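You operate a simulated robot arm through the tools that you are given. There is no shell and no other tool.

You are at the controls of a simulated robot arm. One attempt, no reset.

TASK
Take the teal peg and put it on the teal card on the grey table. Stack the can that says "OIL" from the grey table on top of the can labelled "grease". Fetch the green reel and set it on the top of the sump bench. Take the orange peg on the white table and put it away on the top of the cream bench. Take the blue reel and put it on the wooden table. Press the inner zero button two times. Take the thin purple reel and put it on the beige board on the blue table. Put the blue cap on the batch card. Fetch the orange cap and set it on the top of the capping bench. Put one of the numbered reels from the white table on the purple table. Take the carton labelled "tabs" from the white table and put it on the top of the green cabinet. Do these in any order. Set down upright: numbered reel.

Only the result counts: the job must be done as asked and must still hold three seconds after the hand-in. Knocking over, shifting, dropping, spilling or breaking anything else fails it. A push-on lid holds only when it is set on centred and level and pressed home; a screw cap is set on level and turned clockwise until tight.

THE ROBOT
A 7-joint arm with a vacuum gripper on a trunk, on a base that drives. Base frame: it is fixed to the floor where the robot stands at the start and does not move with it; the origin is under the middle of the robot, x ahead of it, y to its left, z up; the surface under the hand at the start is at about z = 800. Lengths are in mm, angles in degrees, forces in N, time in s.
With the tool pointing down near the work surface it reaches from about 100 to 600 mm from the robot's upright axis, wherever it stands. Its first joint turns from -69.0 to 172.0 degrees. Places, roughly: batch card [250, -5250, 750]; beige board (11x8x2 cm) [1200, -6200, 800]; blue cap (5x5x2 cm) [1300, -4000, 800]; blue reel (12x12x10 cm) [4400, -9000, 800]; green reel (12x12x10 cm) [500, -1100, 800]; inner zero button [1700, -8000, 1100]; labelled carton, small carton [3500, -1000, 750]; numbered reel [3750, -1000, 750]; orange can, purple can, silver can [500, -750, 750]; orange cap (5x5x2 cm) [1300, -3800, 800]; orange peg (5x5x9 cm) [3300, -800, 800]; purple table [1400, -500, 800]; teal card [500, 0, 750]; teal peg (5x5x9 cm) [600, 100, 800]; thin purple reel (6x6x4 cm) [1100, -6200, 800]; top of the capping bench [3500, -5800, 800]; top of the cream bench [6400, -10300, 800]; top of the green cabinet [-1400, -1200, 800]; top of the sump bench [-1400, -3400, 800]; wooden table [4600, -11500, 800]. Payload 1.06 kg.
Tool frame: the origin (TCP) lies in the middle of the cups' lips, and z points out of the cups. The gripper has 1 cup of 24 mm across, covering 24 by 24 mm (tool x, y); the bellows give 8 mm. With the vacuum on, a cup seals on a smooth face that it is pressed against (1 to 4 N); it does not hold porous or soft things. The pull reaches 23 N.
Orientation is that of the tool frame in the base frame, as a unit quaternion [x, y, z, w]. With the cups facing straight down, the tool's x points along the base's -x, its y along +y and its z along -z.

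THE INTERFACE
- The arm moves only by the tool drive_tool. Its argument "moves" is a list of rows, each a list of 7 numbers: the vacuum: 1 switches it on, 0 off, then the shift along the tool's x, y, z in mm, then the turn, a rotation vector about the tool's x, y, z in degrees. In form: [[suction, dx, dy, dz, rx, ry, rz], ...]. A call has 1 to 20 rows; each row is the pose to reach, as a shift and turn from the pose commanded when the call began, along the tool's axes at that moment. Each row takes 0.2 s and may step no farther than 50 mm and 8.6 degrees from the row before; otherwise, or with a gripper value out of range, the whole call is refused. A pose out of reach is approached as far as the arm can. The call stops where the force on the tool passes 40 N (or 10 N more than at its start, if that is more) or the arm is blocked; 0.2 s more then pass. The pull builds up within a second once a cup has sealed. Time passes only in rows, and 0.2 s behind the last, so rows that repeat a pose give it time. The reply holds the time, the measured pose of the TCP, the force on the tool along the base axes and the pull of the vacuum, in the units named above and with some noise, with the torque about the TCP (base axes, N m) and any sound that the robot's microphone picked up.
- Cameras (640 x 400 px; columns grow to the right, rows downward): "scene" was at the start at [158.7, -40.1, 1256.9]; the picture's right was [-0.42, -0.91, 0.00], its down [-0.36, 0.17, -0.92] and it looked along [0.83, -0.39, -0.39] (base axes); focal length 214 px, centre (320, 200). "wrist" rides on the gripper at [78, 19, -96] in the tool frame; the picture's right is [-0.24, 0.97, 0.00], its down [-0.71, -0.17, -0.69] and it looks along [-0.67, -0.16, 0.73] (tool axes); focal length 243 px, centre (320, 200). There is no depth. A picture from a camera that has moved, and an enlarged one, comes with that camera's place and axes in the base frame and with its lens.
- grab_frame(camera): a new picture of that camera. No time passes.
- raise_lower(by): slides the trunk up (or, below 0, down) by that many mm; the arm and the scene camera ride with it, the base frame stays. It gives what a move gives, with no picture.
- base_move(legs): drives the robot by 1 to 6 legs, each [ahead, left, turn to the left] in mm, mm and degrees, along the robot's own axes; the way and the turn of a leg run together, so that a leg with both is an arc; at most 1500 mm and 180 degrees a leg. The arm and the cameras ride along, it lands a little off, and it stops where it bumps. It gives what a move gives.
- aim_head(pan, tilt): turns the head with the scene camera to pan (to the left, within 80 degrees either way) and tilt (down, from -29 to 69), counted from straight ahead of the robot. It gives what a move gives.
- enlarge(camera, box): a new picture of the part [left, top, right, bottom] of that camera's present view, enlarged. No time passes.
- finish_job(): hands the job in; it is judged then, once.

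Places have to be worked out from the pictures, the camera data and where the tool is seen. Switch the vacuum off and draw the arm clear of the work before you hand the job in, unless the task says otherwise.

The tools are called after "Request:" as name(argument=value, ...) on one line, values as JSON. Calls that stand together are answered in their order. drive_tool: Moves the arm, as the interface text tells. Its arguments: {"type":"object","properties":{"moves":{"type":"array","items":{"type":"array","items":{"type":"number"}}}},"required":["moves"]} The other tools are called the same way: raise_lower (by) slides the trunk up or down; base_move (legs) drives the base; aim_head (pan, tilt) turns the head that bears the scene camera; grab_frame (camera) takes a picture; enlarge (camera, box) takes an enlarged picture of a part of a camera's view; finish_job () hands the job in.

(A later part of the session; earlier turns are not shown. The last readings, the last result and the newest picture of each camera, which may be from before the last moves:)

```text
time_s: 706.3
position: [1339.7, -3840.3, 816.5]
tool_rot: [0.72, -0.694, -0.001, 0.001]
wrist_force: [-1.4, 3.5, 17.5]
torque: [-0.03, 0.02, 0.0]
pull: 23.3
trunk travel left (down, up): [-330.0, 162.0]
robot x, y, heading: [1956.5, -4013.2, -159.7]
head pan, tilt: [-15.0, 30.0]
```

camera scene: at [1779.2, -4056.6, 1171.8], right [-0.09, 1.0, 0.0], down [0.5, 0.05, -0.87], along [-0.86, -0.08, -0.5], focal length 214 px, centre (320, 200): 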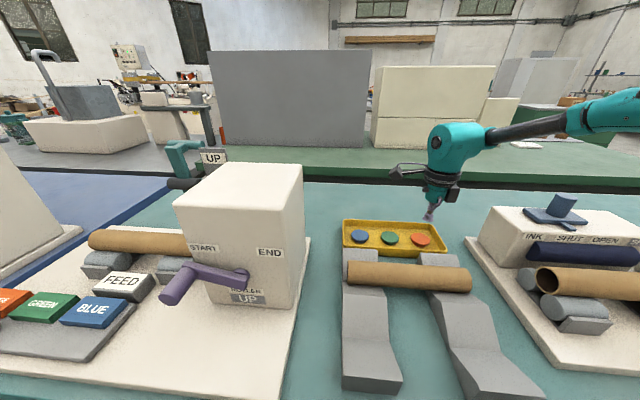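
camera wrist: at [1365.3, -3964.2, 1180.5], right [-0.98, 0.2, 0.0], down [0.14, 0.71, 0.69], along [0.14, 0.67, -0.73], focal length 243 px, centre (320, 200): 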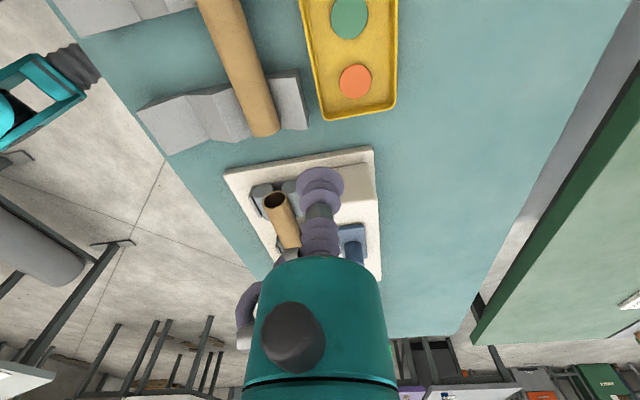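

Sealed (23 N). I ease off and lift the cap out of the tray straight up.

Request:
drive_tool(moves=[[1, 0, 0, -3, 0, 0, 0], [1, 0, 0, -10, 0, 0, 0], [1, 0, 0, -35, 0, 0, 0], [1, 0, 0, -80, 0, 0, 0], [1, 0, 0, -125, 0, 0, 0], [1, 0, 0, -170, 0, 0, 0], [1, 0, 0, -215, 0, 0, 0], [1, 0, 0, -255, 0, 0, 0], [1, 0, 0, -255, 0, 0, 0]])

Request:
grab_frame(camera="scene")

```text
time_s: 708.3
position: [1339.5, -3838.1, 1069.8]
tool_rot: [0.721, -0.693, 0.001, -0.001]
wrist_force: [0.3, -0.4, 1.3]
torque: [0.02, 0.0, 0.03]
pull: 22.9
trunk travel left (down, up): [-330.0, 162.0]
robot x, y, heading: [1955.4, -4016.7, -159.4]
head pan, tilt: [-15.0, 30.0]
```

```text
taken
camera scene: at [1779.2, -4056.6, 1171.8], right [-0.09, 1.0, 0.0], down [0.5, 0.05, -0.87], along [-0.86, -0.08, -0.5], focal length 214 px, centre (320, 200)
```

scene: 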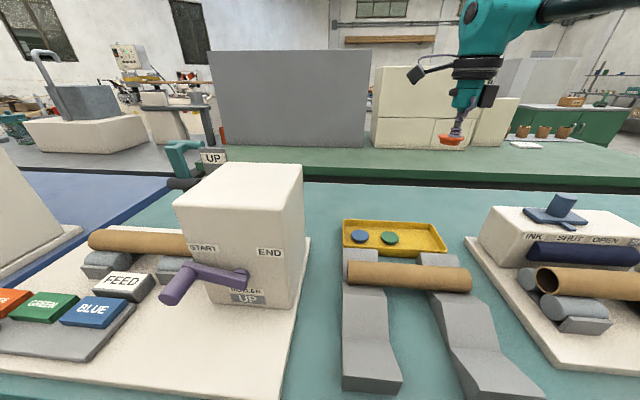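

The orange cap is held. I draw it back, reverse from the table, and head for the capping bench on the other side of the aisle.

Request:
drive_tool(moves=[[1, 12, -39, -15, 0, 0, 0], [1, 24, -78, -30, 0, 0, 0], [1, 37, -117, -45, 0, 0, 0], [1, 49, -156, -60, 0, 0, 0], [1, 61, -195, -60, 0, 0, 0], [1, 73.6, -234.5, -60, 0, 0, 0], [1, 73.6, -234.5, -60, 0, 0, 0]])

Request:
base_move(legs=[[-450, 0, 0], [0, 0, 70]])

Request:
aim_head(pan=20, tilt=15)

Request:
grab_frame(camera="scene")

```text
time_s: 709.9
position: [1577.3, -3903.4, 1130.9]
tool_rot: [0.721, -0.693, 0.001, -0.001]
wrist_force: [-0.4, 0.6, -0.7]
torque: [0.02, 0.0, 0.02]
pull: 23.0
trunk travel left (down, up): [-330.0, 162.0]
robot x, y, heading: [1959.1, -4011.4, -159.5]
head pan, tilt: [-15.0, 30.0]
```

```text
time_s: 715.7
position: [2147.6, -4179.9, 1130.8]
tool_rot: [0.988, -0.152, 0.0, -0.001]
wrist_force: [0.4, -0.6, -0.4]
torque: [0.02, 0.03, 0.01]
pull: 23.4
trunk travel left (down, up): [-330.0, 162.0]
robot x, y, heading: [2383.1, -3858.3, -89.5]
head pan, tilt: [-15.0, 30.0]
```

```text
time_s: 716.7
position: [2148.4, -4179.6, 1130.9]
tool_rot: [0.988, -0.152, 0.0, -0.001]
wrist_force: [0.5, 0.4, 0.3]
torque: [-0.04, 0.01, 0.02]
pull: 23.2
trunk travel left (down, up): [-330.0, 162.0]
robot x, y, heading: [2378.8, -3856.2, -89.3]
head pan, tilt: [20.0, 15.0]
```

```text
taken
camera scene: at [2414.8, -4042.1, 1196.0], right [-0.94, -0.35, 0.0], down [-0.09, 0.24, -0.97], along [0.34, -0.9, -0.26], focal length 214 px, centre (320, 200)
```

scene: 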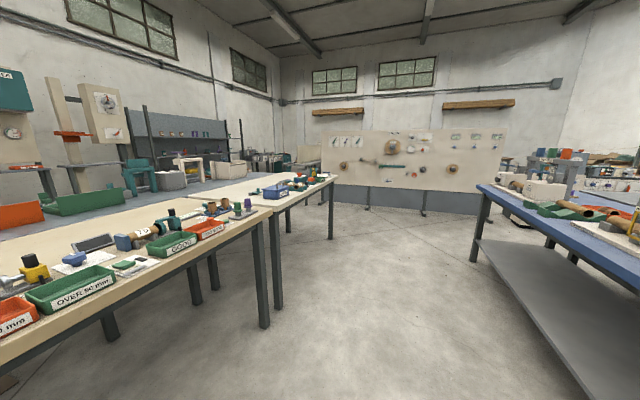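

The second table (with the CAPS box) is the capping bench. I drive down to about y≈−5700 and turn to face it.

Request:
base_move(legs=[[1000, 30, 0], [850, 0, 0], [0, 0, 89.4]])

Request:
aim_head(pan=0, tilt=20)

Request:
grab_frame(camera="scene")

```text
time_s: 729.8
position: [2749.8, -5948.9, 1130.3]
tool_rot: [0.812, 0.584, -0.001, 0.0]
wrist_force: [0.2, -0.6, 0.1]
torque: [0.0, 0.0, 0.01]
pull: 22.5
trunk travel left (down, up): [-330.0, 162.0]
robot x, y, heading: [2434.1, -5713.4, -0.6]
head pan, tilt: [20.0, 15.0]
```

```text
time_s: 730.6
position: [2749.1, -5949.7, 1130.8]
tool_rot: [0.812, 0.584, -0.001, 0.0]
wrist_force: [0.4, 0.0, -0.1]
torque: [0.0, 0.01, -0.04]
pull: 22.9
trunk travel left (down, up): [-330.0, 162.0]
robot x, y, heading: [2434.8, -5710.5, -0.4]
head pan, tilt: [0.0, 20.0]
```

```text
taken
camera scene: at [2621.5, -5713.1, 1187.9], right [-0.01, -1.0, 0.0], down [-0.34, 0.0, -0.94], along [0.94, -0.01, -0.34], focal length 214 px, centre (320, 200)
```

scene: 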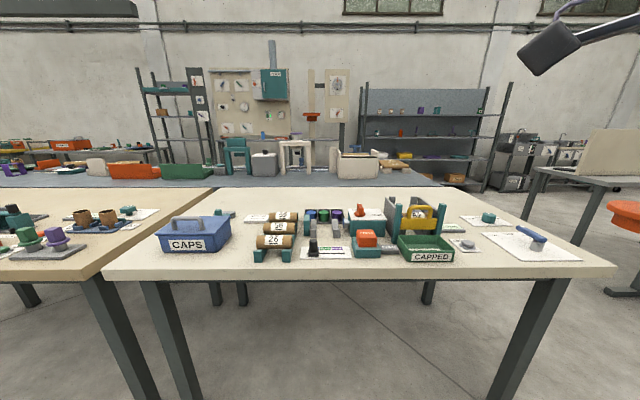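

I zoom in on the capping bench top to find a free patch for the cap.

Request:
enlarge(camera="scene", box=[100, 180, 360, 290])

Request:
enlarge(camera="scene", box=[340, 180, 600, 290])

```text
2.46 times, centred on (230, 235) of scene
camera zoom: at [2621.5, -5713.1, 1187.9], right [-0.01, -1.0, 0.0], down [-0.34, 0.0, -0.94], along [0.94, -0.01, -0.34], focal length 528 px, centre (542, 114)
```

zoom: 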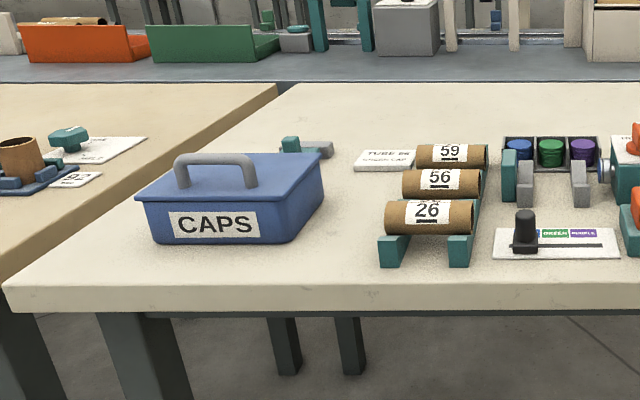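

```text
2.46 times, centred on (470, 235) of scene
camera zoom: at [2621.5, -5713.1, 1187.9], right [-0.01, -1.0, 0.0], down [-0.34, 0.0, -0.94], along [0.94, -0.01, -0.34], focal length 528 px, centre (-49, 114)
```

zoom: 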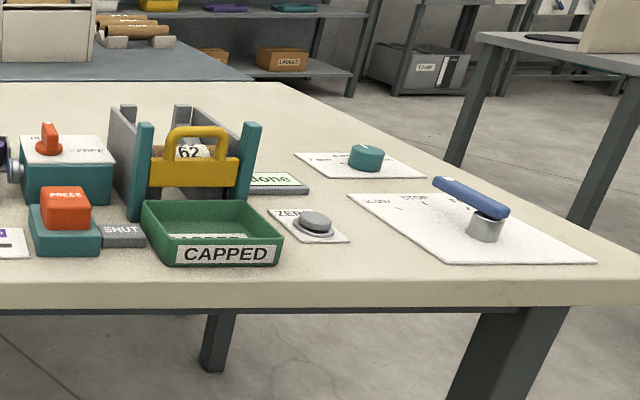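

A free patch lies at the front between the CAPPED tray and the lever card, about (3165, −6220). I move the base to about (2800, −5980).

Request:
base_move(legs=[[360, -265, 0.5]])

Request:
aim_head(pan=-25, tilt=40)

Request:
grab_frame(camera="scene")

Request:
grab_frame(camera="wrist")

```text
time_s: 733.6
position: [3111.5, -6212.8, 1130.0]
tool_rot: [0.809, 0.587, -0.001, 0.0]
wrist_force: [0.3, -0.2, 0.6]
torque: [0.0, -0.02, 0.01]
pull: 22.5
trunk travel left (down, up): [-330.0, 162.0]
robot x, y, heading: [2792.7, -5974.7, 0.1]
head pan, tilt: [0.0, 20.0]
```

```text
time_s: 734.5
position: [3111.1, -6211.8, 1130.8]
tool_rot: [0.809, 0.588, -0.001, -0.001]
wrist_force: [1.0, 0.0, -0.7]
torque: [0.02, 0.01, 0.01]
pull: 23.0
trunk travel left (down, up): [-330.0, 162.0]
robot x, y, heading: [2795.0, -5977.8, -0.1]
head pan, tilt: [-25.0, 40.0]
```

```text
taken
camera scene: at [2965.0, -6013.6, 1156.5], right [-0.42, -0.91, 0.0], down [-0.58, 0.27, -0.77], along [0.7, -0.32, -0.64], focal length 214 px, centre (320, 200)
```

scene: 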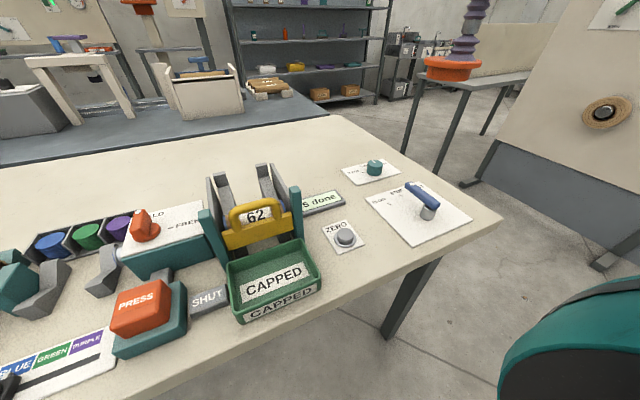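

```text
taken
camera wrist: at [3153.8, -6143.6, 1226.6], right [0.85, -0.52, 0.0], down [-0.38, -0.62, 0.69], along [-0.36, -0.58, -0.73], focal length 243 px, centre (320, 200)
```

wrist: 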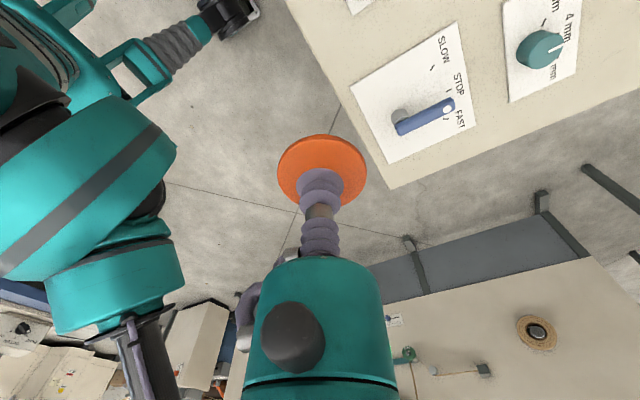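

Stereo puts the bench at z≈826; the free patch between the ZERO card and the lever card is centred at about (3170, −6244), ~80 mm wide. I move above it and lower to z≈885.

Request:
drive_tool(moves=[[1, -4, 22, 10, 0, 0, 0], [1, -8, 44, 40, 0, 0, 0], [1, -12.2, 66, 80, 0, 0, 0], [1, -12.2, 66, 125, 0, 0, 0], [1, -12.2, 66, 170, 0, 0, 0], [1, -12.2, 66, 215, 0, 0, 0], [1, -12.2, 66, 245, 0, 0, 0], [1, -12.2, 66, 245, 0, 0, 0]])

Request:
grab_frame(camera="wrist")

Request:
enlarge(camera="scene", box=[280, 140, 480, 290])

```text
time_s: 736.3
position: [3169.6, -6244.6, 885.3]
tool_rot: [0.809, 0.587, 0.0, 0.0]
wrist_force: [-0.3, -0.8, -0.7]
torque: [-0.02, 0.02, 0.03]
pull: 23.5
trunk travel left (down, up): [-330.0, 162.0]
robot x, y, heading: [2790.1, -5977.2, 0.1]
head pan, tilt: [-25.0, 40.0]
```

```text
taken
camera wrist: at [3212.2, -6176.1, 981.8], right [0.85, -0.52, 0.0], down [-0.38, -0.62, 0.69], along [-0.36, -0.58, -0.73], focal length 243 px, centre (320, 200)
```

wrist: 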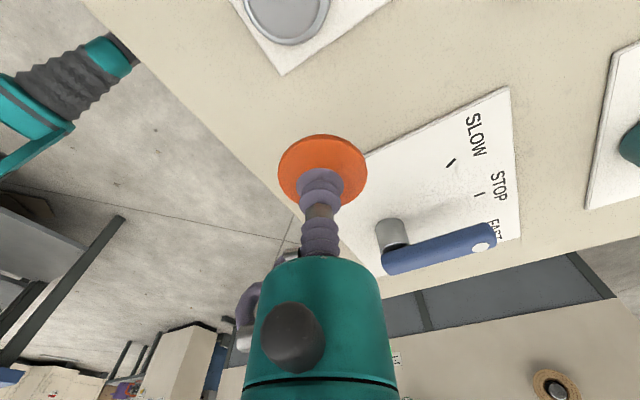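

```text
2.67 times, centred on (380, 215) of scene
camera zoom: at [2964.9, -6013.7, 1156.4], right [-0.42, -0.91, 0.0], down [-0.58, 0.27, -0.77], along [0.69, -0.32, -0.64], focal length 572 px, centre (160, 160)
```

zoom: 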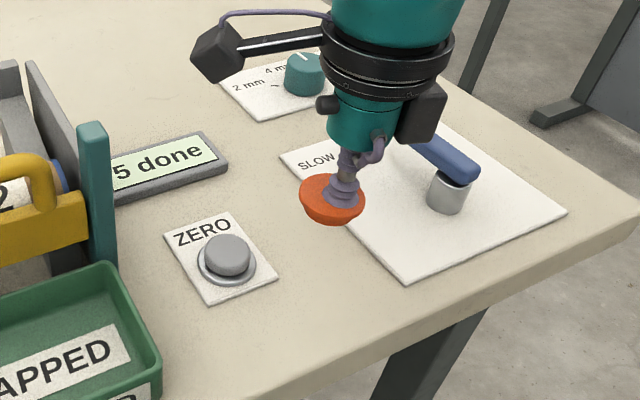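

The footprint is about 7 mm from the lever card and 20 mm from the ZERO card. I nudge 6 mm towards the ZERO side and lower in steps.

Request:
drive_tool(moves=[[1, 6, -0.9, 0, 0, 0, 0], [1, 6, -0.9, 18, 0, 0, 0], [1, 6, -0.9, 28, 0, 0, 0], [1, 6, -0.9, 33, 0, 0, 0], [1, 6, -0.9, 33, 0, 0, 0]])

```text
time_s: 737.5
position: [3170.7, -6238.0, 851.7]
tool_rot: [0.809, 0.588, -0.001, 0.0]
wrist_force: [0.0, -0.6, 0.1]
torque: [0.04, 0.0, 0.02]
pull: 22.7
trunk travel left (down, up): [-330.0, 162.0]
robot x, y, heading: [2793.8, -5978.2, 0.0]
head pan, tilt: [-25.0, 40.0]
```

Request:
drive_tool(moves=[[1, 0, 0, 2, 0, 0, 0], [1, 0, 0, 4, 0, 0, 0], [1, 0, 0, 5.5, 0, 0, 0], [1, 0, 0, 5.5, 0, 0, 0]])

Request:
enlarge(camera="scene", box=[320, 180, 440, 270])

```text
time_s: 738.5
position: [3171.3, -6238.6, 845.8]
tool_rot: [0.809, 0.588, -0.002, 0.001]
wrist_force: [0.1, 0.6, 0.1]
torque: [0.0, -0.01, -0.01]
pull: 23.0
trunk travel left (down, up): [-330.0, 162.0]
robot x, y, heading: [2792.3, -5979.3, 0.1]
head pan, tilt: [-25.0, 40.0]
```

```text
4.44 times, centred on (380, 225) of scene
camera zoom: at [2964.9, -6013.7, 1156.4], right [-0.42, -0.91, 0.0], down [-0.58, 0.27, -0.77], along [0.69, -0.32, -0.64], focal length 953 px, centre (53, 89)
```

zoom: 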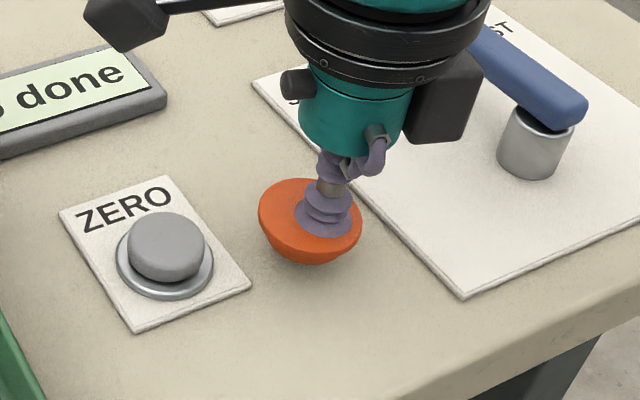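

The cap is still a few millimetres above the surface and clear of the lever. I continue lowering.

Request:
drive_tool(moves=[[1, 0, 0, 2, 0, 0, 0], [1, 0, 0, 4, 0, 0, 0], [1, 0, 0, 4, 0, 0, 0]])

```text
time_s: 739.3
position: [3170.2, -6238.7, 842.6]
tool_rot: [0.809, 0.587, -0.001, 0.0]
wrist_force: [0.4, 0.2, -0.8]
torque: [0.03, 0.0, -0.01]
pull: 22.6
trunk travel left (down, up): [-330.0, 162.0]
robot x, y, heading: [2796.5, -5979.9, 0.2]
head pan, tilt: [-25.0, 40.0]
```

Request:
drive_tool(moves=[[1, 0, 0, 2, 0, 0, 0], [1, 0, 0, 4, 0, 0, 0], [1, 0, 0, 4, 0, 0, 0]])

```text
time_s: 740.1
position: [3171.4, -6238.2, 838.8]
tool_rot: [0.809, 0.588, -0.001, 0.0]
wrist_force: [0.4, 0.6, -0.6]
torque: [-0.02, 0.01, 0.02]
pull: 22.5
trunk travel left (down, up): [-330.0, 162.0]
robot x, y, heading: [2789.8, -5980.9, 0.1]
head pan, tilt: [-25.0, 40.0]
```

Request:
drive_tool(moves=[[1, 0, 0, 2, 0, 0, 0], [1, 0, 0, 4, 0, 0, 0], [1, 0, 0, 4, 0, 0, 0]])

Request:
enlarge(camera="scene", box=[320, 180, 440, 270])

```text
time_s: 740.9
position: [3171.8, -6238.2, 835.8]
tool_rot: [0.809, 0.588, -0.001, 0.0]
wrist_force: [0.3, -0.4, 0.1]
torque: [0.03, -0.02, 0.01]
pull: 23.1
trunk travel left (down, up): [-330.0, 162.0]
robot x, y, heading: [2789.8, -5980.3, 0.1]
head pan, tilt: [-25.0, 40.0]
```

```text
4.44 times, centred on (380, 225) of scene
camera zoom: at [2964.9, -6013.7, 1156.4], right [-0.42, -0.91, 0.0], down [-0.58, 0.27, -0.77], along [0.69, -0.32, -0.64], focal length 953 px, centre (53, 89)
```

zoom: 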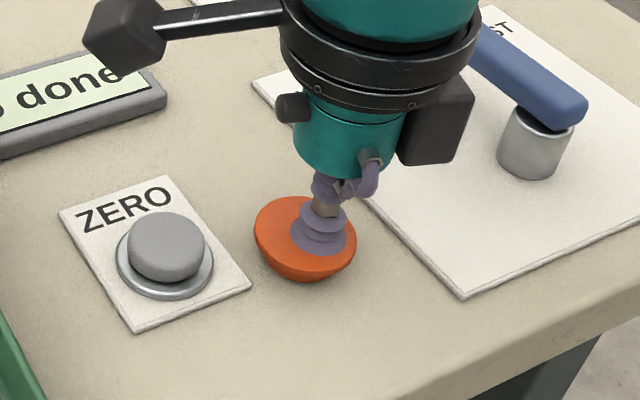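

Shadow gap is closing but no contact yet. Continuing.

Request:
drive_tool(moves=[[1, 0, 0, 1.5, 0, 0, 0], [1, 0, 0, 3, 0, 0, 0], [1, 0, 0, 4.5, 0, 0, 0], [1, 0, 0, 4.5, 0, 0, 0]])

```text
time_s: 741.9
position: [3171.2, -6238.3, 831.7]
tool_rot: [0.809, 0.588, 0.0, 0.0]
wrist_force: [0.4, -0.4, 15.8]
torque: [0.0, -0.07, 0.02]
pull: 22.6
trunk travel left (down, up): [-330.0, 162.0]
robot x, y, heading: [2790.6, -5980.5, 0.3]
head pan, tilt: [-25.0, 40.0]
```

Contact at z≈832 (15.8 N). I ease back 2 mm, release and lift straight up.

Request:
drive_tool(moves=[[1, 0, 0, -1.5, 0, 0, 0], [0, 0, 0, -1.5, 0, 0, 0], [0, 0, 0, -1.5, 0, 0, 0], [0, 0, 0, -1.5, 0, 0, 0], [0, 0, 0, -2.5, 0, 0, 0], [0, 0, 0, -2.5, 0, 0, 0], [0, 0, 0, -8, 0, 0, 0], [0, 0, 0, -20, 0, 0, 0], [0, 0, 0, -60, 0, 0, 0], [0, 0, 0, -105, 0, 0, 0], [0, 0, 0, -150, 0, 0, 0], [0, 0, 0, -195, 0, 0, 0], [0, 0, 0, -240, 0, 0, 0]])

Request:
enlarge(camera="scene", box=[280, 140, 480, 290])

```text
time_s: 744.7
position: [3169.2, -6237.1, 1069.1]
tool_rot: [0.809, 0.588, -0.001, 0.0]
wrist_force: [-0.7, -0.2, 0.3]
torque: [0.0, -0.03, -0.03]
pull: 0.1
trunk travel left (down, up): [-330.0, 162.0]
robot x, y, heading: [2790.2, -5979.7, 0.3]
head pan, tilt: [-25.0, 40.0]
```

```text
2.67 times, centred on (380, 215) of scene
camera zoom: at [2964.8, -6013.5, 1156.5], right [-0.42, -0.91, 0.0], down [-0.58, 0.27, -0.77], along [0.69, -0.32, -0.64], focal length 572 px, centre (160, 160)
```

zoom: 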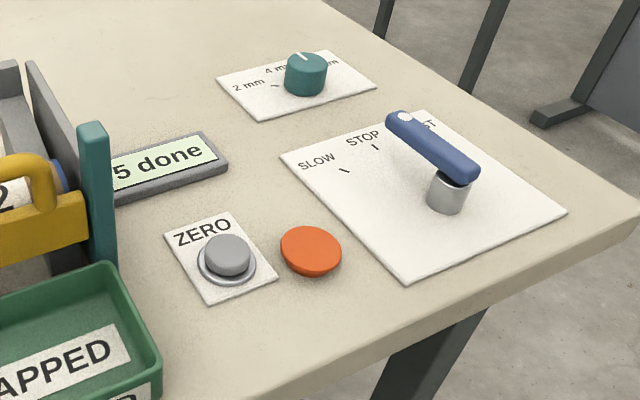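

The orange cap lies flat on the capping bench. Now the blue cap: retract, back into the aisle, go north and turn to heading 200° facing the teal table again.

Request:
drive_tool(moves=[[0, 0, -33, -30, 0, 0, 0], [0, -0.5, -66, -61, 0, 0, 0], [0, -0.5, -66, -61, 0, 0, 0]])

Request:
base_move(legs=[[-380, 0, 0], [0, 0, 90], [1400, 0, 0], [480, 0, 0], [0, 0, 110]])

```text
time_s: 745.5
position: [3107.6, -6218.7, 1131.4]
tool_rot: [0.809, 0.588, -0.001, 0.0]
wrist_force: [-0.2, -0.4, -0.5]
torque: [-0.02, -0.01, 0.0]
pull: 0.0
trunk travel left (down, up): [-330.0, 162.0]
robot x, y, heading: [2790.3, -5974.0, 0.2]
head pan, tilt: [-25.0, 40.0]
```

```text
time_s: 765.4
position: [2025.7, -3991.0, 1129.7]
tool_rot: [0.727, -0.687, 0.001, -0.001]
wrist_force: [0.2, -0.6, -0.7]
torque: [0.01, -0.01, 0.03]
pull: 0.1
trunk travel left (down, up): [-330.0, 162.0]
robot x, y, heading: [2406.2, -4102.3, -159.0]
head pan, tilt: [-25.0, 40.0]
```

At (2406, −4102), heading 201°. I move in to about (1957, −4090).

Request:
base_move(legs=[[412, -172, -1]])

Request:
aim_head(pan=-15, tilt=30)

Request:
grab_frame(camera="scene")

Request:
grab_frame(camera="wrist")

```text
time_s: 768.0
position: [1581.8, -3967.1, 1131.2]
tool_rot: [0.718, -0.696, 0.0, -0.001]
wrist_force: [0.6, -0.6, -0.1]
torque: [-0.03, -0.01, 0.01]
pull: 0.0
trunk travel left (down, up): [-330.0, 162.0]
robot x, y, heading: [1962.0, -4084.3, -160.2]
head pan, tilt: [-25.0, 40.0]
```

```text
time_s: 768.8
position: [1583.0, -3965.1, 1130.8]
tool_rot: [0.718, -0.696, 0.0, -0.002]
wrist_force: [0.0, 0.5, -0.2]
torque: [0.01, -0.02, -0.01]
pull: 0.1
trunk travel left (down, up): [-330.0, 162.0]
robot x, y, heading: [1964.9, -4081.7, -160.3]
head pan, tilt: [-15.0, 30.0]
```

```text
taken
camera scene: at [1782.8, -4126.3, 1171.7], right [-0.08, 1.0, 0.0], down [0.5, 0.04, -0.87], along [-0.86, -0.07, -0.5], focal length 214 px, centre (320, 200)
```

scene: 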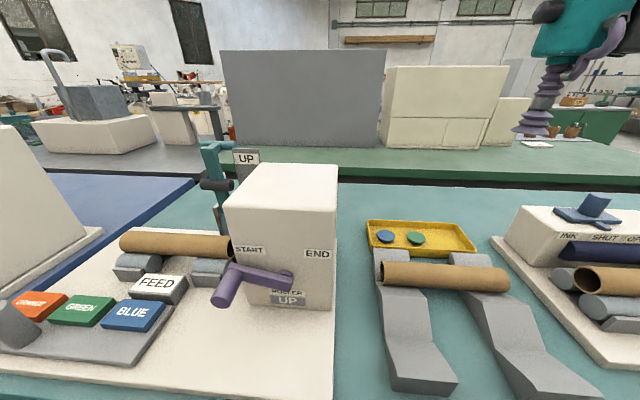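

```text
taken
camera wrist: at [1566.3, -4044.3, 1227.2], right [-0.98, 0.2, 0.0], down [0.15, 0.71, 0.69], along [0.14, 0.67, -0.73], focal length 243 px, centre (320, 200)
```

wrist: 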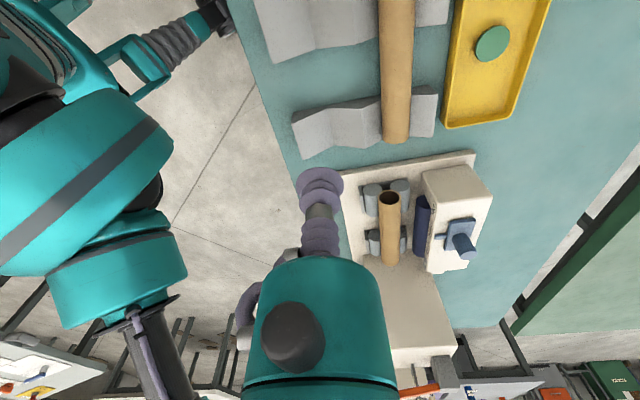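

The blue cap is at about (1339, −3994). I go over it at height (camera clear of the white box), then take a close look.

Request:
drive_tool(moves=[[0, 3, 41, 0, 0, 0, 0], [0, 6, 82, 5, 0, 0, 0], [0, 9, 122, 15, 0, 0, 0], [0, 12, 163, 30, 0, 0, 0], [0, 15, 203, 45, 0, 0, 0], [0, 18.4, 243.2, 60, 0, 0, 0], [0, 18.4, 243.2, 60, 0, 0, 0]])

Request:
grab_frame(camera="wrist")

Request:
grab_frame(camera="scene")

```text
time_s: 770.4
position: [1339.5, -3989.0, 1070.8]
tool_rot: [0.718, -0.696, 0.0, -0.001]
wrist_force: [-0.2, -0.2, 0.5]
torque: [0.0, 0.0, -0.01]
pull: 0.1
trunk travel left (down, up): [-330.0, 162.0]
robot x, y, heading: [1962.3, -4083.5, -160.2]
head pan, tilt: [-15.0, 30.0]
```

```text
taken
camera wrist: at [1323.5, -4069.5, 1166.7], right [-0.98, 0.2, 0.0], down [0.15, 0.71, 0.69], along [0.14, 0.67, -0.73], focal length 243 px, centre (320, 200)
```

wrist: 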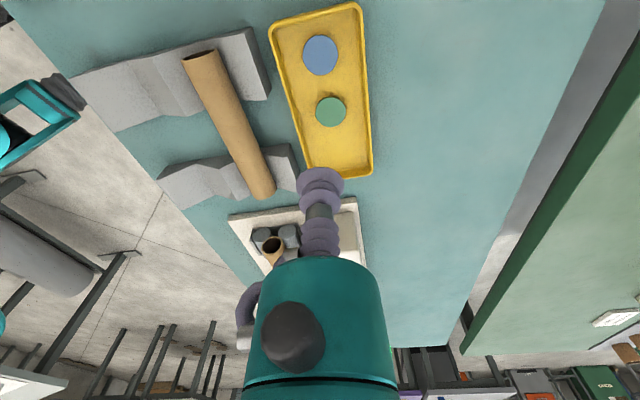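

```text
taken
camera scene: at [1783.0, -4126.3, 1171.8], right [-0.08, 1.0, 0.0], down [0.5, 0.04, -0.87], along [-0.86, -0.07, -0.5], focal length 214 px, centre (320, 200)
```

scene: 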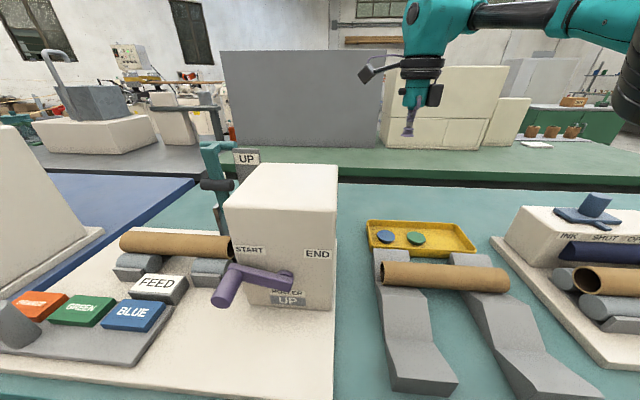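

Nearly centred: the cap is at (1339.6, −3993.8). I correct and descend to z≈880 for a last check.

Request:
drive_tool(moves=[[0, 2.9, 0.6, 40, 0, 0, 0], [0, 2.9, 0.6, 85, 0, 0, 0], [0, 2.9, 0.6, 130, 0, 0, 0], [0, 2.9, 0.6, 170, 0, 0, 0], [0, 2.9, 0.6, 192, 0, 0, 0], [0, 2.9, 0.6, 192, 0, 0, 0]])

Request:
enlarge(camera="wrist", box=[210, 40, 430, 200])

Request:
grab_frame(camera="scene")

```text
time_s: 771.8
position: [1340.4, -3993.5, 880.2]
tool_rot: [0.717, -0.697, 0.0, -0.002]
wrist_force: [-0.8, 0.8, 0.0]
torque: [0.01, 0.01, -0.03]
pull: 0.0
trunk travel left (down, up): [-330.0, 162.0]
robot x, y, heading: [1961.4, -4083.5, -159.8]
head pan, tilt: [-15.0, 30.0]
```

```text
2.50 times, centred on (320, 120) of wrist
camera zoom: at [1324.0, -4072.1, 975.8], right [-0.98, 0.2, 0.0], down [0.15, 0.71, 0.69], along [0.14, 0.67, -0.73], focal length 606 px, centre (320, 400)
```

zoom: 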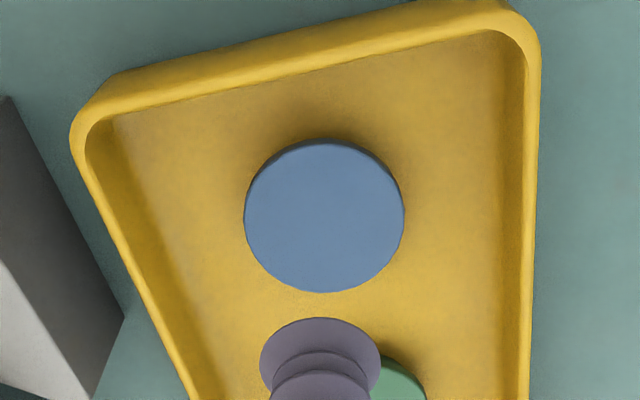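

```text
taken
camera scene: at [1782.8, -4126.4, 1171.8], right [-0.08, 1.0, 0.0], down [0.5, 0.04, -0.87], along [-0.86, -0.07, -0.5], focal length 214 px, centre (320, 200)
```

scene: 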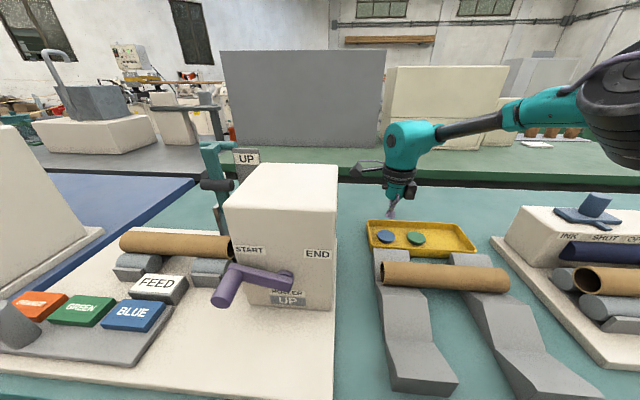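

Centre at (1339, −3995). I correct 2 mm and descend with vacuum on to z≈818.

Request:
drive_tool(moves=[[0, 1.7, 1.5, 30, 0, 0, 0], [1, 1.7, 1.5, 50, 0, 0, 0], [1, 1.7, 1.5, 57, 0, 0, 0], [1, 1.7, 1.5, 60, 0, 0, 0], [1, 1.7, 1.5, 62.5, 0, 0, 0], [1, 1.7, 1.5, 62.5, 0, 0, 0]])

```text
time_s: 773.2
position: [1339.4, -3995.2, 818.1]
tool_rot: [0.718, -0.696, -0.001, 0.0]
wrist_force: [-1.9, 0.9, 14.2]
torque: [0.01, -0.05, 0.02]
pull: 22.5
trunk travel left (down, up): [-330.0, 162.0]
robot x, y, heading: [1957.2, -4084.8, -160.4]
head pan, tilt: [-15.0, 30.0]
```

Sealed. I lift straight up out of the tray to z≈1085, then draw back over the table to the tuck position.

Request:
drive_tool(moves=[[1, 0, 0, -3, 0, 0, 0], [1, 0, 0, -10, 0, 0, 0], [1, 0, 0, -35, 0, 0, 0], [1, 0, 0, -80, 0, 0, 0], [1, 0, 0, -125, 0, 0, 0], [1, 0, 0, -170, 0, 0, 0], [1, 0, 0, -215, 0, 0, 0], [1, 0, 0, -260, 0, 0, 0], [1, -6, -41, -275, 0, 0, 0], [1, -9, -82, -290, 0, 0, 0], [1, -12, -122, -305, 0, 0, 0], [1, -15, -163, -312, 0, 0, 0], [1, -18, -203, -312, 0, 0, 0], [1, -20, -243, -312, 0, 0, 0], [1, -20, -243, -312, 0, 0, 0]])

Request:
grab_frame(camera="scene")

```text
time_s: 776.4
position: [1580.0, -3966.9, 1129.0]
tool_rot: [0.718, -0.696, 0.0, -0.002]
wrist_force: [-0.5, -0.3, -1.1]
torque: [0.0, 0.0, 0.01]
pull: 22.5
trunk travel left (down, up): [-330.0, 162.0]
robot x, y, heading: [1959.0, -4087.8, -160.4]
head pan, tilt: [-15.0, 30.0]
```

```text
taken
camera scene: at [1782.7, -4126.4, 1171.8], right [-0.08, 1.0, 0.0], down [0.5, 0.04, -0.87], along [-0.86, -0.07, -0.5], focal length 214 px, centre (320, 200)
```

scene: 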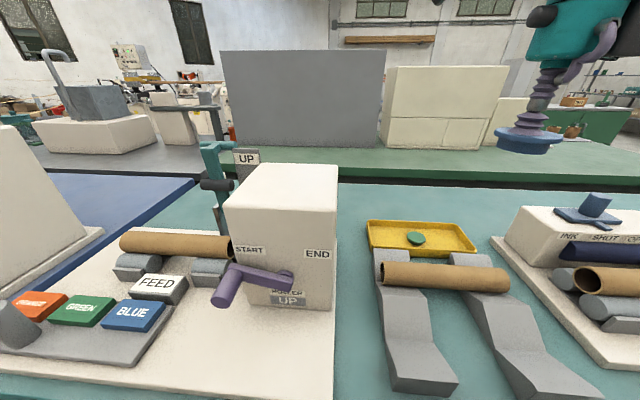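

The blue cap is held. I back off, head south down the aisle to y≈−7000 and then west, looking for the way to the batch card on the west side.

Request:
base_move(legs=[[-440, 0, 0], [0, 0, 70.4], [1450, 0, 0], [1450, 0, 0], [170, 0, 0]])

Request:
base_move(legs=[[0, 0, -90], [1400, 0, 0]])

Request:
aim_head(pan=0, tilt=12)

Request:
grab_frame(camera="scene")

```text
time_s: 796.8
position: [2143.1, -7333.9, 1129.4]
tool_rot: [0.988, -0.154, -0.001, -0.001]
wrist_force: [0.4, 0.1, 0.3]
torque: [0.01, 0.01, 0.03]
pull: 23.3
trunk travel left (down, up): [-330.0, 162.0]
robot x, y, heading: [2380.1, -7014.3, -89.5]
head pan, tilt: [-15.0, 30.0]
```

```text
time_s: 807.6
position: [662.0, -6804.2, 1129.2]
tool_rot: [-0.595, 0.804, 0.0, 0.002]
wrist_force: [0.8, 0.0, 0.1]
torque: [-0.04, -0.03, 0.02]
pull: 23.2
trunk travel left (down, up): [-330.0, 162.0]
robot x, y, heading: [983.5, -7036.7, -179.2]
head pan, tilt: [-15.0, 30.0]
```

```text
time_s: 808.4
position: [662.7, -6804.2, 1129.4]
tool_rot: [-0.596, 0.803, 0.001, 0.001]
wrist_force: [-0.3, 0.5, 0.4]
torque: [0.04, 0.01, -0.03]
pull: 23.2
trunk travel left (down, up): [-330.0, 162.0]
robot x, y, heading: [983.1, -7039.5, -178.8]
head pan, tilt: [0.0, 12.0]
```

```text
taken
camera scene: at [797.1, -7044.0, 1200.8], right [-0.02, 1.0, 0.0], down [0.21, 0.0, -0.98], along [-0.98, -0.02, -0.21], focal length 214 px, centre (320, 200)
```

scene: 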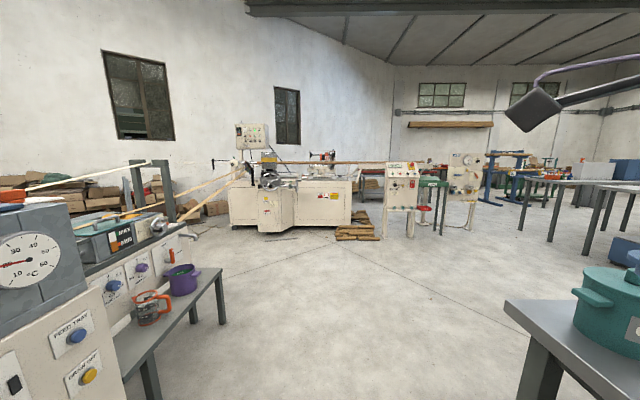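

The way west is clear. I continue to x≈−330, turn north along the grey bench's west side and go to about y≈−5450.

Request:
base_move(legs=[[1310, -50, -0.9], [0, 0, -90], [1450, 0, 0]])

Request:
aim_head(pan=-50, tilt=15)

Request:
grab_frame(camera="scene")

```text
time_s: 825.6
position: [-101.9, -5238.4, 1129.7]
tool_rot: [0.153, 0.988, -0.001, 0.001]
wrist_force: [0.3, 0.2, -0.7]
torque: [-0.01, 0.03, 0.01]
pull: 23.2
trunk travel left (down, up): [-330.0, 162.0]
robot x, y, heading: [-335.8, -5558.6, 90.4]
head pan, tilt: [0.0, 12.0]
```

```text
time_s: 826.7
position: [-101.1, -5238.2, 1130.3]
tool_rot: [0.153, 0.988, -0.001, 0.001]
wrist_force: [-0.2, 0.0, -1.0]
torque: [-0.01, 0.02, -0.04]
pull: 23.0
trunk travel left (down, up): [-330.0, 162.0]
robot x, y, heading: [-339.5, -5558.6, 90.4]
head pan, tilt: [-50.0, 15.0]
```

```text
taken
camera scene: at [-268.4, -5404.1, 1196.0], right [0.65, -0.76, 0.0], down [-0.2, -0.17, -0.97], along [0.73, 0.63, -0.26], focal length 214 px, centre (320, 200)
```

scene: 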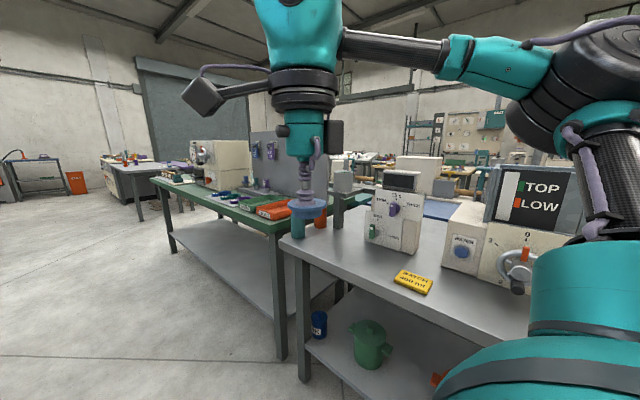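

I see a yellow card marked "BATCH" on the grey bench's front. I zoom in to confirm it.

Request:
enlarge(camera="scene", box=[360, 240, 470, 320])

Request:
enlarge(camera="scene", box=[180, 150, 360, 280])

```text
5.00 times, centred on (415, 280) of scene
camera zoom: at [-268.4, -5404.1, 1196.0], right [0.65, -0.76, 0.0], down [-0.2, -0.17, -0.97], along [0.73, 0.63, -0.26], focal length 1072 px, centre (-155, -200)
```

zoom: 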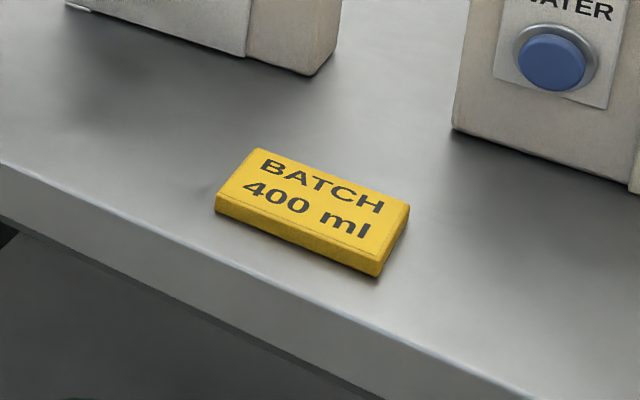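

```text
3.08 times, centred on (270, 215) of scene
camera zoom: at [-268.4, -5404.1, 1196.0], right [0.65, -0.76, 0.0], down [-0.2, -0.17, -0.97], along [0.73, 0.63, -0.26], focal length 660 px, centre (474, 154)
```

zoom: 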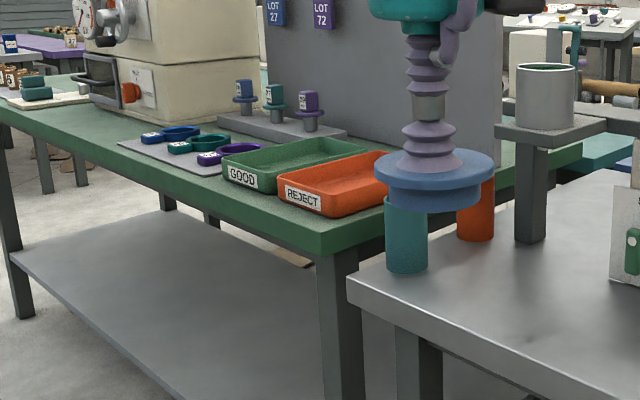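

The card reads BATCH 400 ml — the batch card. I turn to face the bench (heading 0) and slide left so that the card lies to my right-front.

Request:
base_move(legs=[[0, 0, -90.4], [150, 530, 0]])

Request:
aim_head(pan=-30, tilt=35)

Request:
grab_frame(camera="scene")

Request:
grab_frame(camera="wrist")

```text
time_s: 835.7
position: [130.0, -5269.5, 1129.3]
tool_rot: [0.808, 0.589, -0.002, 0.0]
wrist_force: [-0.1, 0.0, -0.8]
torque: [0.02, 0.0, 0.03]
pull: 23.1
trunk travel left (down, up): [-330.0, 162.0]
robot x, y, heading: [-189.8, -5030.5, 0.2]
head pan, tilt: [-50.0, 15.0]
```

```text
time_s: 836.5
position: [128.2, -5270.3, 1129.2]
tool_rot: [0.809, 0.588, -0.002, 0.001]
wrist_force: [0.0, 0.0, -0.1]
torque: [-0.02, 0.03, 0.01]
pull: 23.0
trunk travel left (down, up): [-330.0, 162.0]
robot x, y, heading: [-192.3, -5032.6, 0.1]
head pan, tilt: [-30.0, 35.0]
```

```text
taken
camera scene: at [-18.1, -5075.6, 1164.1], right [-0.5, -0.87, 0.0], down [-0.5, 0.29, -0.82], along [0.71, -0.41, -0.57], focal length 214 px, centre (320, 200)
```

scene: 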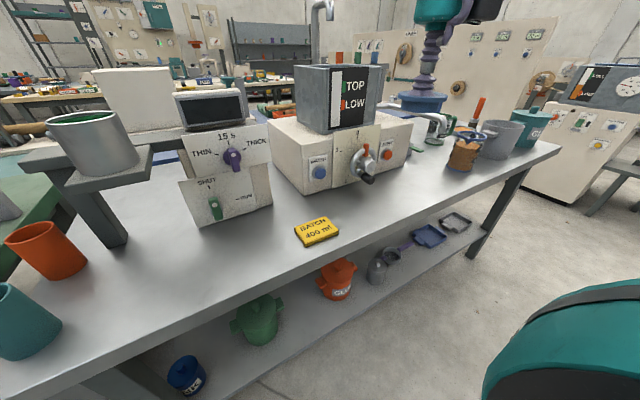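

```text
taken
camera wrist: at [171.1, -5201.8, 1225.3], right [0.85, -0.52, 0.0], down [-0.38, -0.62, 0.69], along [-0.36, -0.58, -0.73], focal length 243 px, centre (320, 200)
```

wrist: 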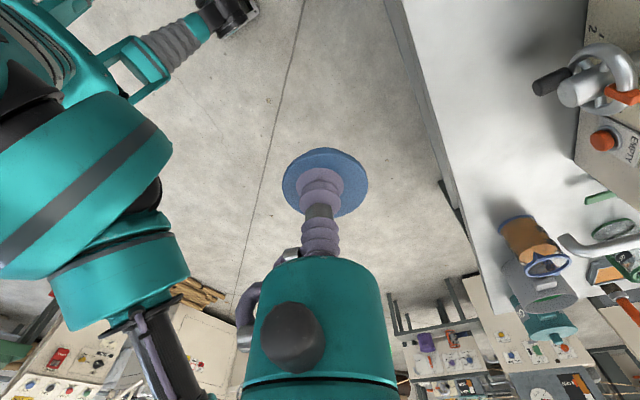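

Intersecting the two views: the card's centre is at about (319, −5261) with its top near z≈803. I drive ahead 140 mm and place the cap above it, then zoom.

Request:
base_move(legs=[[140, 0, 0]])

Request:
grab_frame(camera="wrist")

Request:
enlarge(camera="scene", box=[250, 180, 430, 320])

```text
time_s: 837.9
position: [268.7, -5269.4, 1130.0]
tool_rot: [0.809, 0.588, -0.001, 0.0]
wrist_force: [0.6, 0.1, 0.9]
torque: [-0.01, 0.02, 0.0]
pull: 23.1
trunk travel left (down, up): [-330.0, 162.0]
robot x, y, heading: [-49.7, -5030.0, 0.1]
head pan, tilt: [-30.0, 35.0]
```

```text
taken
camera wrist: at [311.7, -5201.5, 1225.2], right [0.85, -0.52, 0.0], down [-0.38, -0.62, 0.69], along [-0.36, -0.58, -0.73], focal length 243 px, centre (320, 200)
```

wrist: 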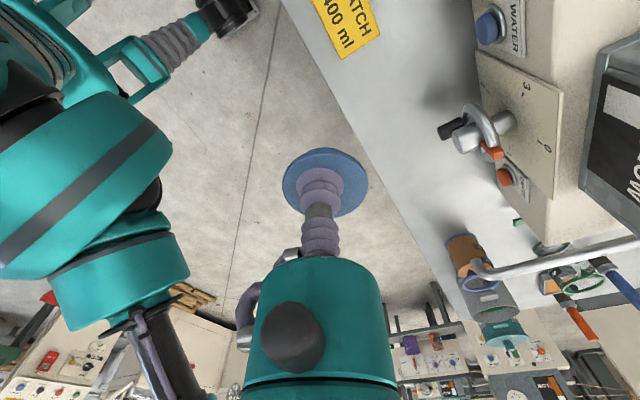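

```text
2.86 times, centred on (340, 250) of scene
camera zoom: at [122.5, -5075.2, 1163.9], right [-0.5, -0.87, 0.0], down [-0.5, 0.29, -0.82], along [0.71, -0.41, -0.57], focal length 613 px, centre (263, 57)
```

zoom: 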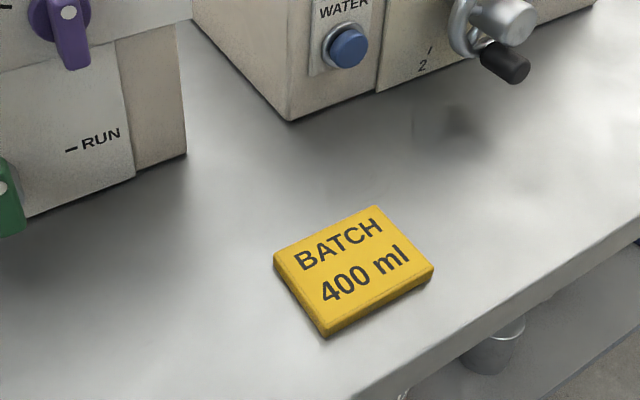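

The card spans x 294–354, y −5309 to −5217, centre about (322.5, −5261). I move the cap over it and lower to z≈870.

Request:
drive_tool(moves=[[1, 12, 24, 0, 0, 0, 0], [1, 24.7, 47.7, 20, 0, 0, 0], [1, 24.7, 47.7, 65, 0, 0, 0], [1, 24.7, 47.7, 110, 0, 0, 0], [1, 24.7, 47.7, 155, 0, 0, 0], [1, 24.7, 47.7, 200, 0, 0, 0], [1, 24.7, 47.7, 245, 0, 0, 0], [1, 24.7, 47.7, 260, 0, 0, 0], [1, 24.7, 47.7, 260, 0, 0, 0]])

Request:
grab_frame(camera="wrist")

Request:
enlarge(camera="scene", box=[280, 190, 440, 320])

```text
time_s: 839.9
position: [321.2, -5261.6, 868.6]
tool_rot: [0.808, 0.589, -0.001, -0.002]
wrist_force: [0.1, -0.3, -0.3]
torque: [0.03, -0.01, 0.0]
pull: 22.4
trunk travel left (down, up): [-330.0, 162.0]
robot x, y, heading: [-53.1, -5026.2, 0.5]
head pan, tilt: [-30.0, 35.0]
```

```text
taken
camera wrist: at [363.1, -5192.9, 965.3], right [0.85, -0.52, 0.0], down [-0.38, -0.62, 0.69], along [-0.36, -0.58, -0.73], focal length 243 px, centre (320, 200)
```

wrist: 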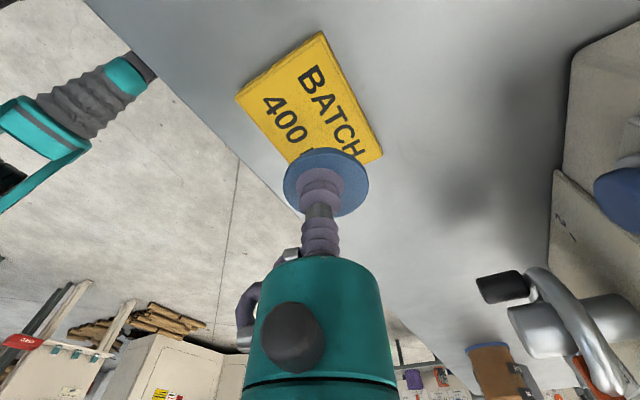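

```text
3.08 times, centred on (360, 255) of scene
camera zoom: at [121.9, -5075.2, 1164.0], right [-0.5, -0.87, 0.0], down [-0.5, 0.29, -0.82], along [0.71, -0.41, -0.57], focal length 660 px, centre (197, 31)
```

zoom: 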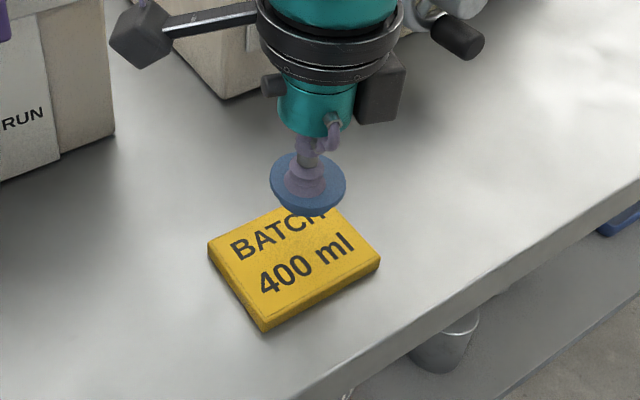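

The card's centre works out at (320.5, −5262), matching the cup's position. I lower in small steps to contact.

Request:
drive_tool(moves=[[1, 0, 0, 15, 0, 0, 0], [1, 0, 0, 27, 0, 0, 0], [1, 0, 0, 32, 0, 0, 0], [1, 0, 0, 32, 0, 0, 0]])

```text
time_s: 840.9
position: [321.4, -5261.4, 837.5]
tool_rot: [0.808, 0.589, -0.001, 0.001]
wrist_force: [-0.3, 0.8, -1.1]
torque: [0.0, -0.03, 0.0]
pull: 23.0
trunk travel left (down, up): [-330.0, 162.0]
robot x, y, heading: [-51.5, -5031.8, 0.2]
head pan, tilt: [-30.0, 35.0]
```

Request:
drive_tool(moves=[[1, 0, 0, 2, 0, 0, 0], [1, 0, 0, 4, 0, 0, 0], [1, 0, 0, 6, 0, 0, 0], [1, 0, 0, 6, 0, 0, 0]])

Request:
enlarge(camera="scene", box=[300, 210, 420, 310])

```text
time_s: 841.9
position: [322.3, -5261.1, 830.0]
tool_rot: [0.809, 0.588, 0.0, -0.001]
wrist_force: [-0.3, 0.5, 0.5]
torque: [0.02, -0.01, 0.0]
pull: 23.1
trunk travel left (down, up): [-330.0, 162.0]
robot x, y, heading: [-50.4, -5030.7, 0.1]
head pan, tilt: [-30.0, 35.0]
```

```text
4.00 times, centred on (360, 260) of scene
camera zoom: at [121.9, -5075.2, 1164.0], right [-0.5, -0.87, 0.0], down [-0.5, 0.29, -0.82], along [0.71, -0.41, -0.57], focal length 858 px, centre (160, -40)
```

zoom: 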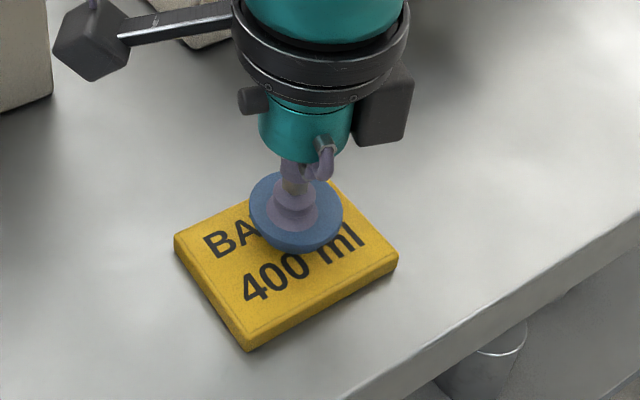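

The cap is within a few millimetres of the card's centre; I nudge 3 mm in +y and continue down.

Request:
drive_tool(moves=[[1, 3.2, 0, 0, 0, 0, 0], [1, 3.2, 0, 2, 0, 0, 0], [1, 3.2, 0, 4, 0, 0, 0], [1, 3.2, 0, 5, 0, 0, 0], [1, 3.2, 0, 5, 0, 0, 0]])

```text
time_s: 843.1
position: [323.2, -5258.2, 825.6]
tool_rot: [0.809, 0.588, -0.001, 0.0]
wrist_force: [0.3, 0.3, -1.1]
torque: [-0.01, 0.02, 0.0]
pull: 23.1
trunk travel left (down, up): [-330.0, 162.0]
robot x, y, heading: [-50.3, -5026.6, 0.5]
head pan, tilt: [-30.0, 35.0]
```

Request:
drive_tool(moves=[[1, 0, 0, 1.5, 0, 0, 0], [1, 0, 0, 3, 0, 0, 0], [1, 0, 0, 4, 0, 0, 0], [1, 0, 0, 4, 0, 0, 0]])

```text
time_s: 844.1
position: [322.4, -5256.2, 823.8]
tool_rot: [0.808, 0.589, -0.001, 0.0]
wrist_force: [0.5, -1.5, 14.4]
torque: [-0.07, -0.04, 0.02]
pull: 22.8
trunk travel left (down, up): [-330.0, 162.0]
robot x, y, heading: [-52.1, -5030.8, 0.1]
head pan, tilt: [-30.0, 35.0]
```

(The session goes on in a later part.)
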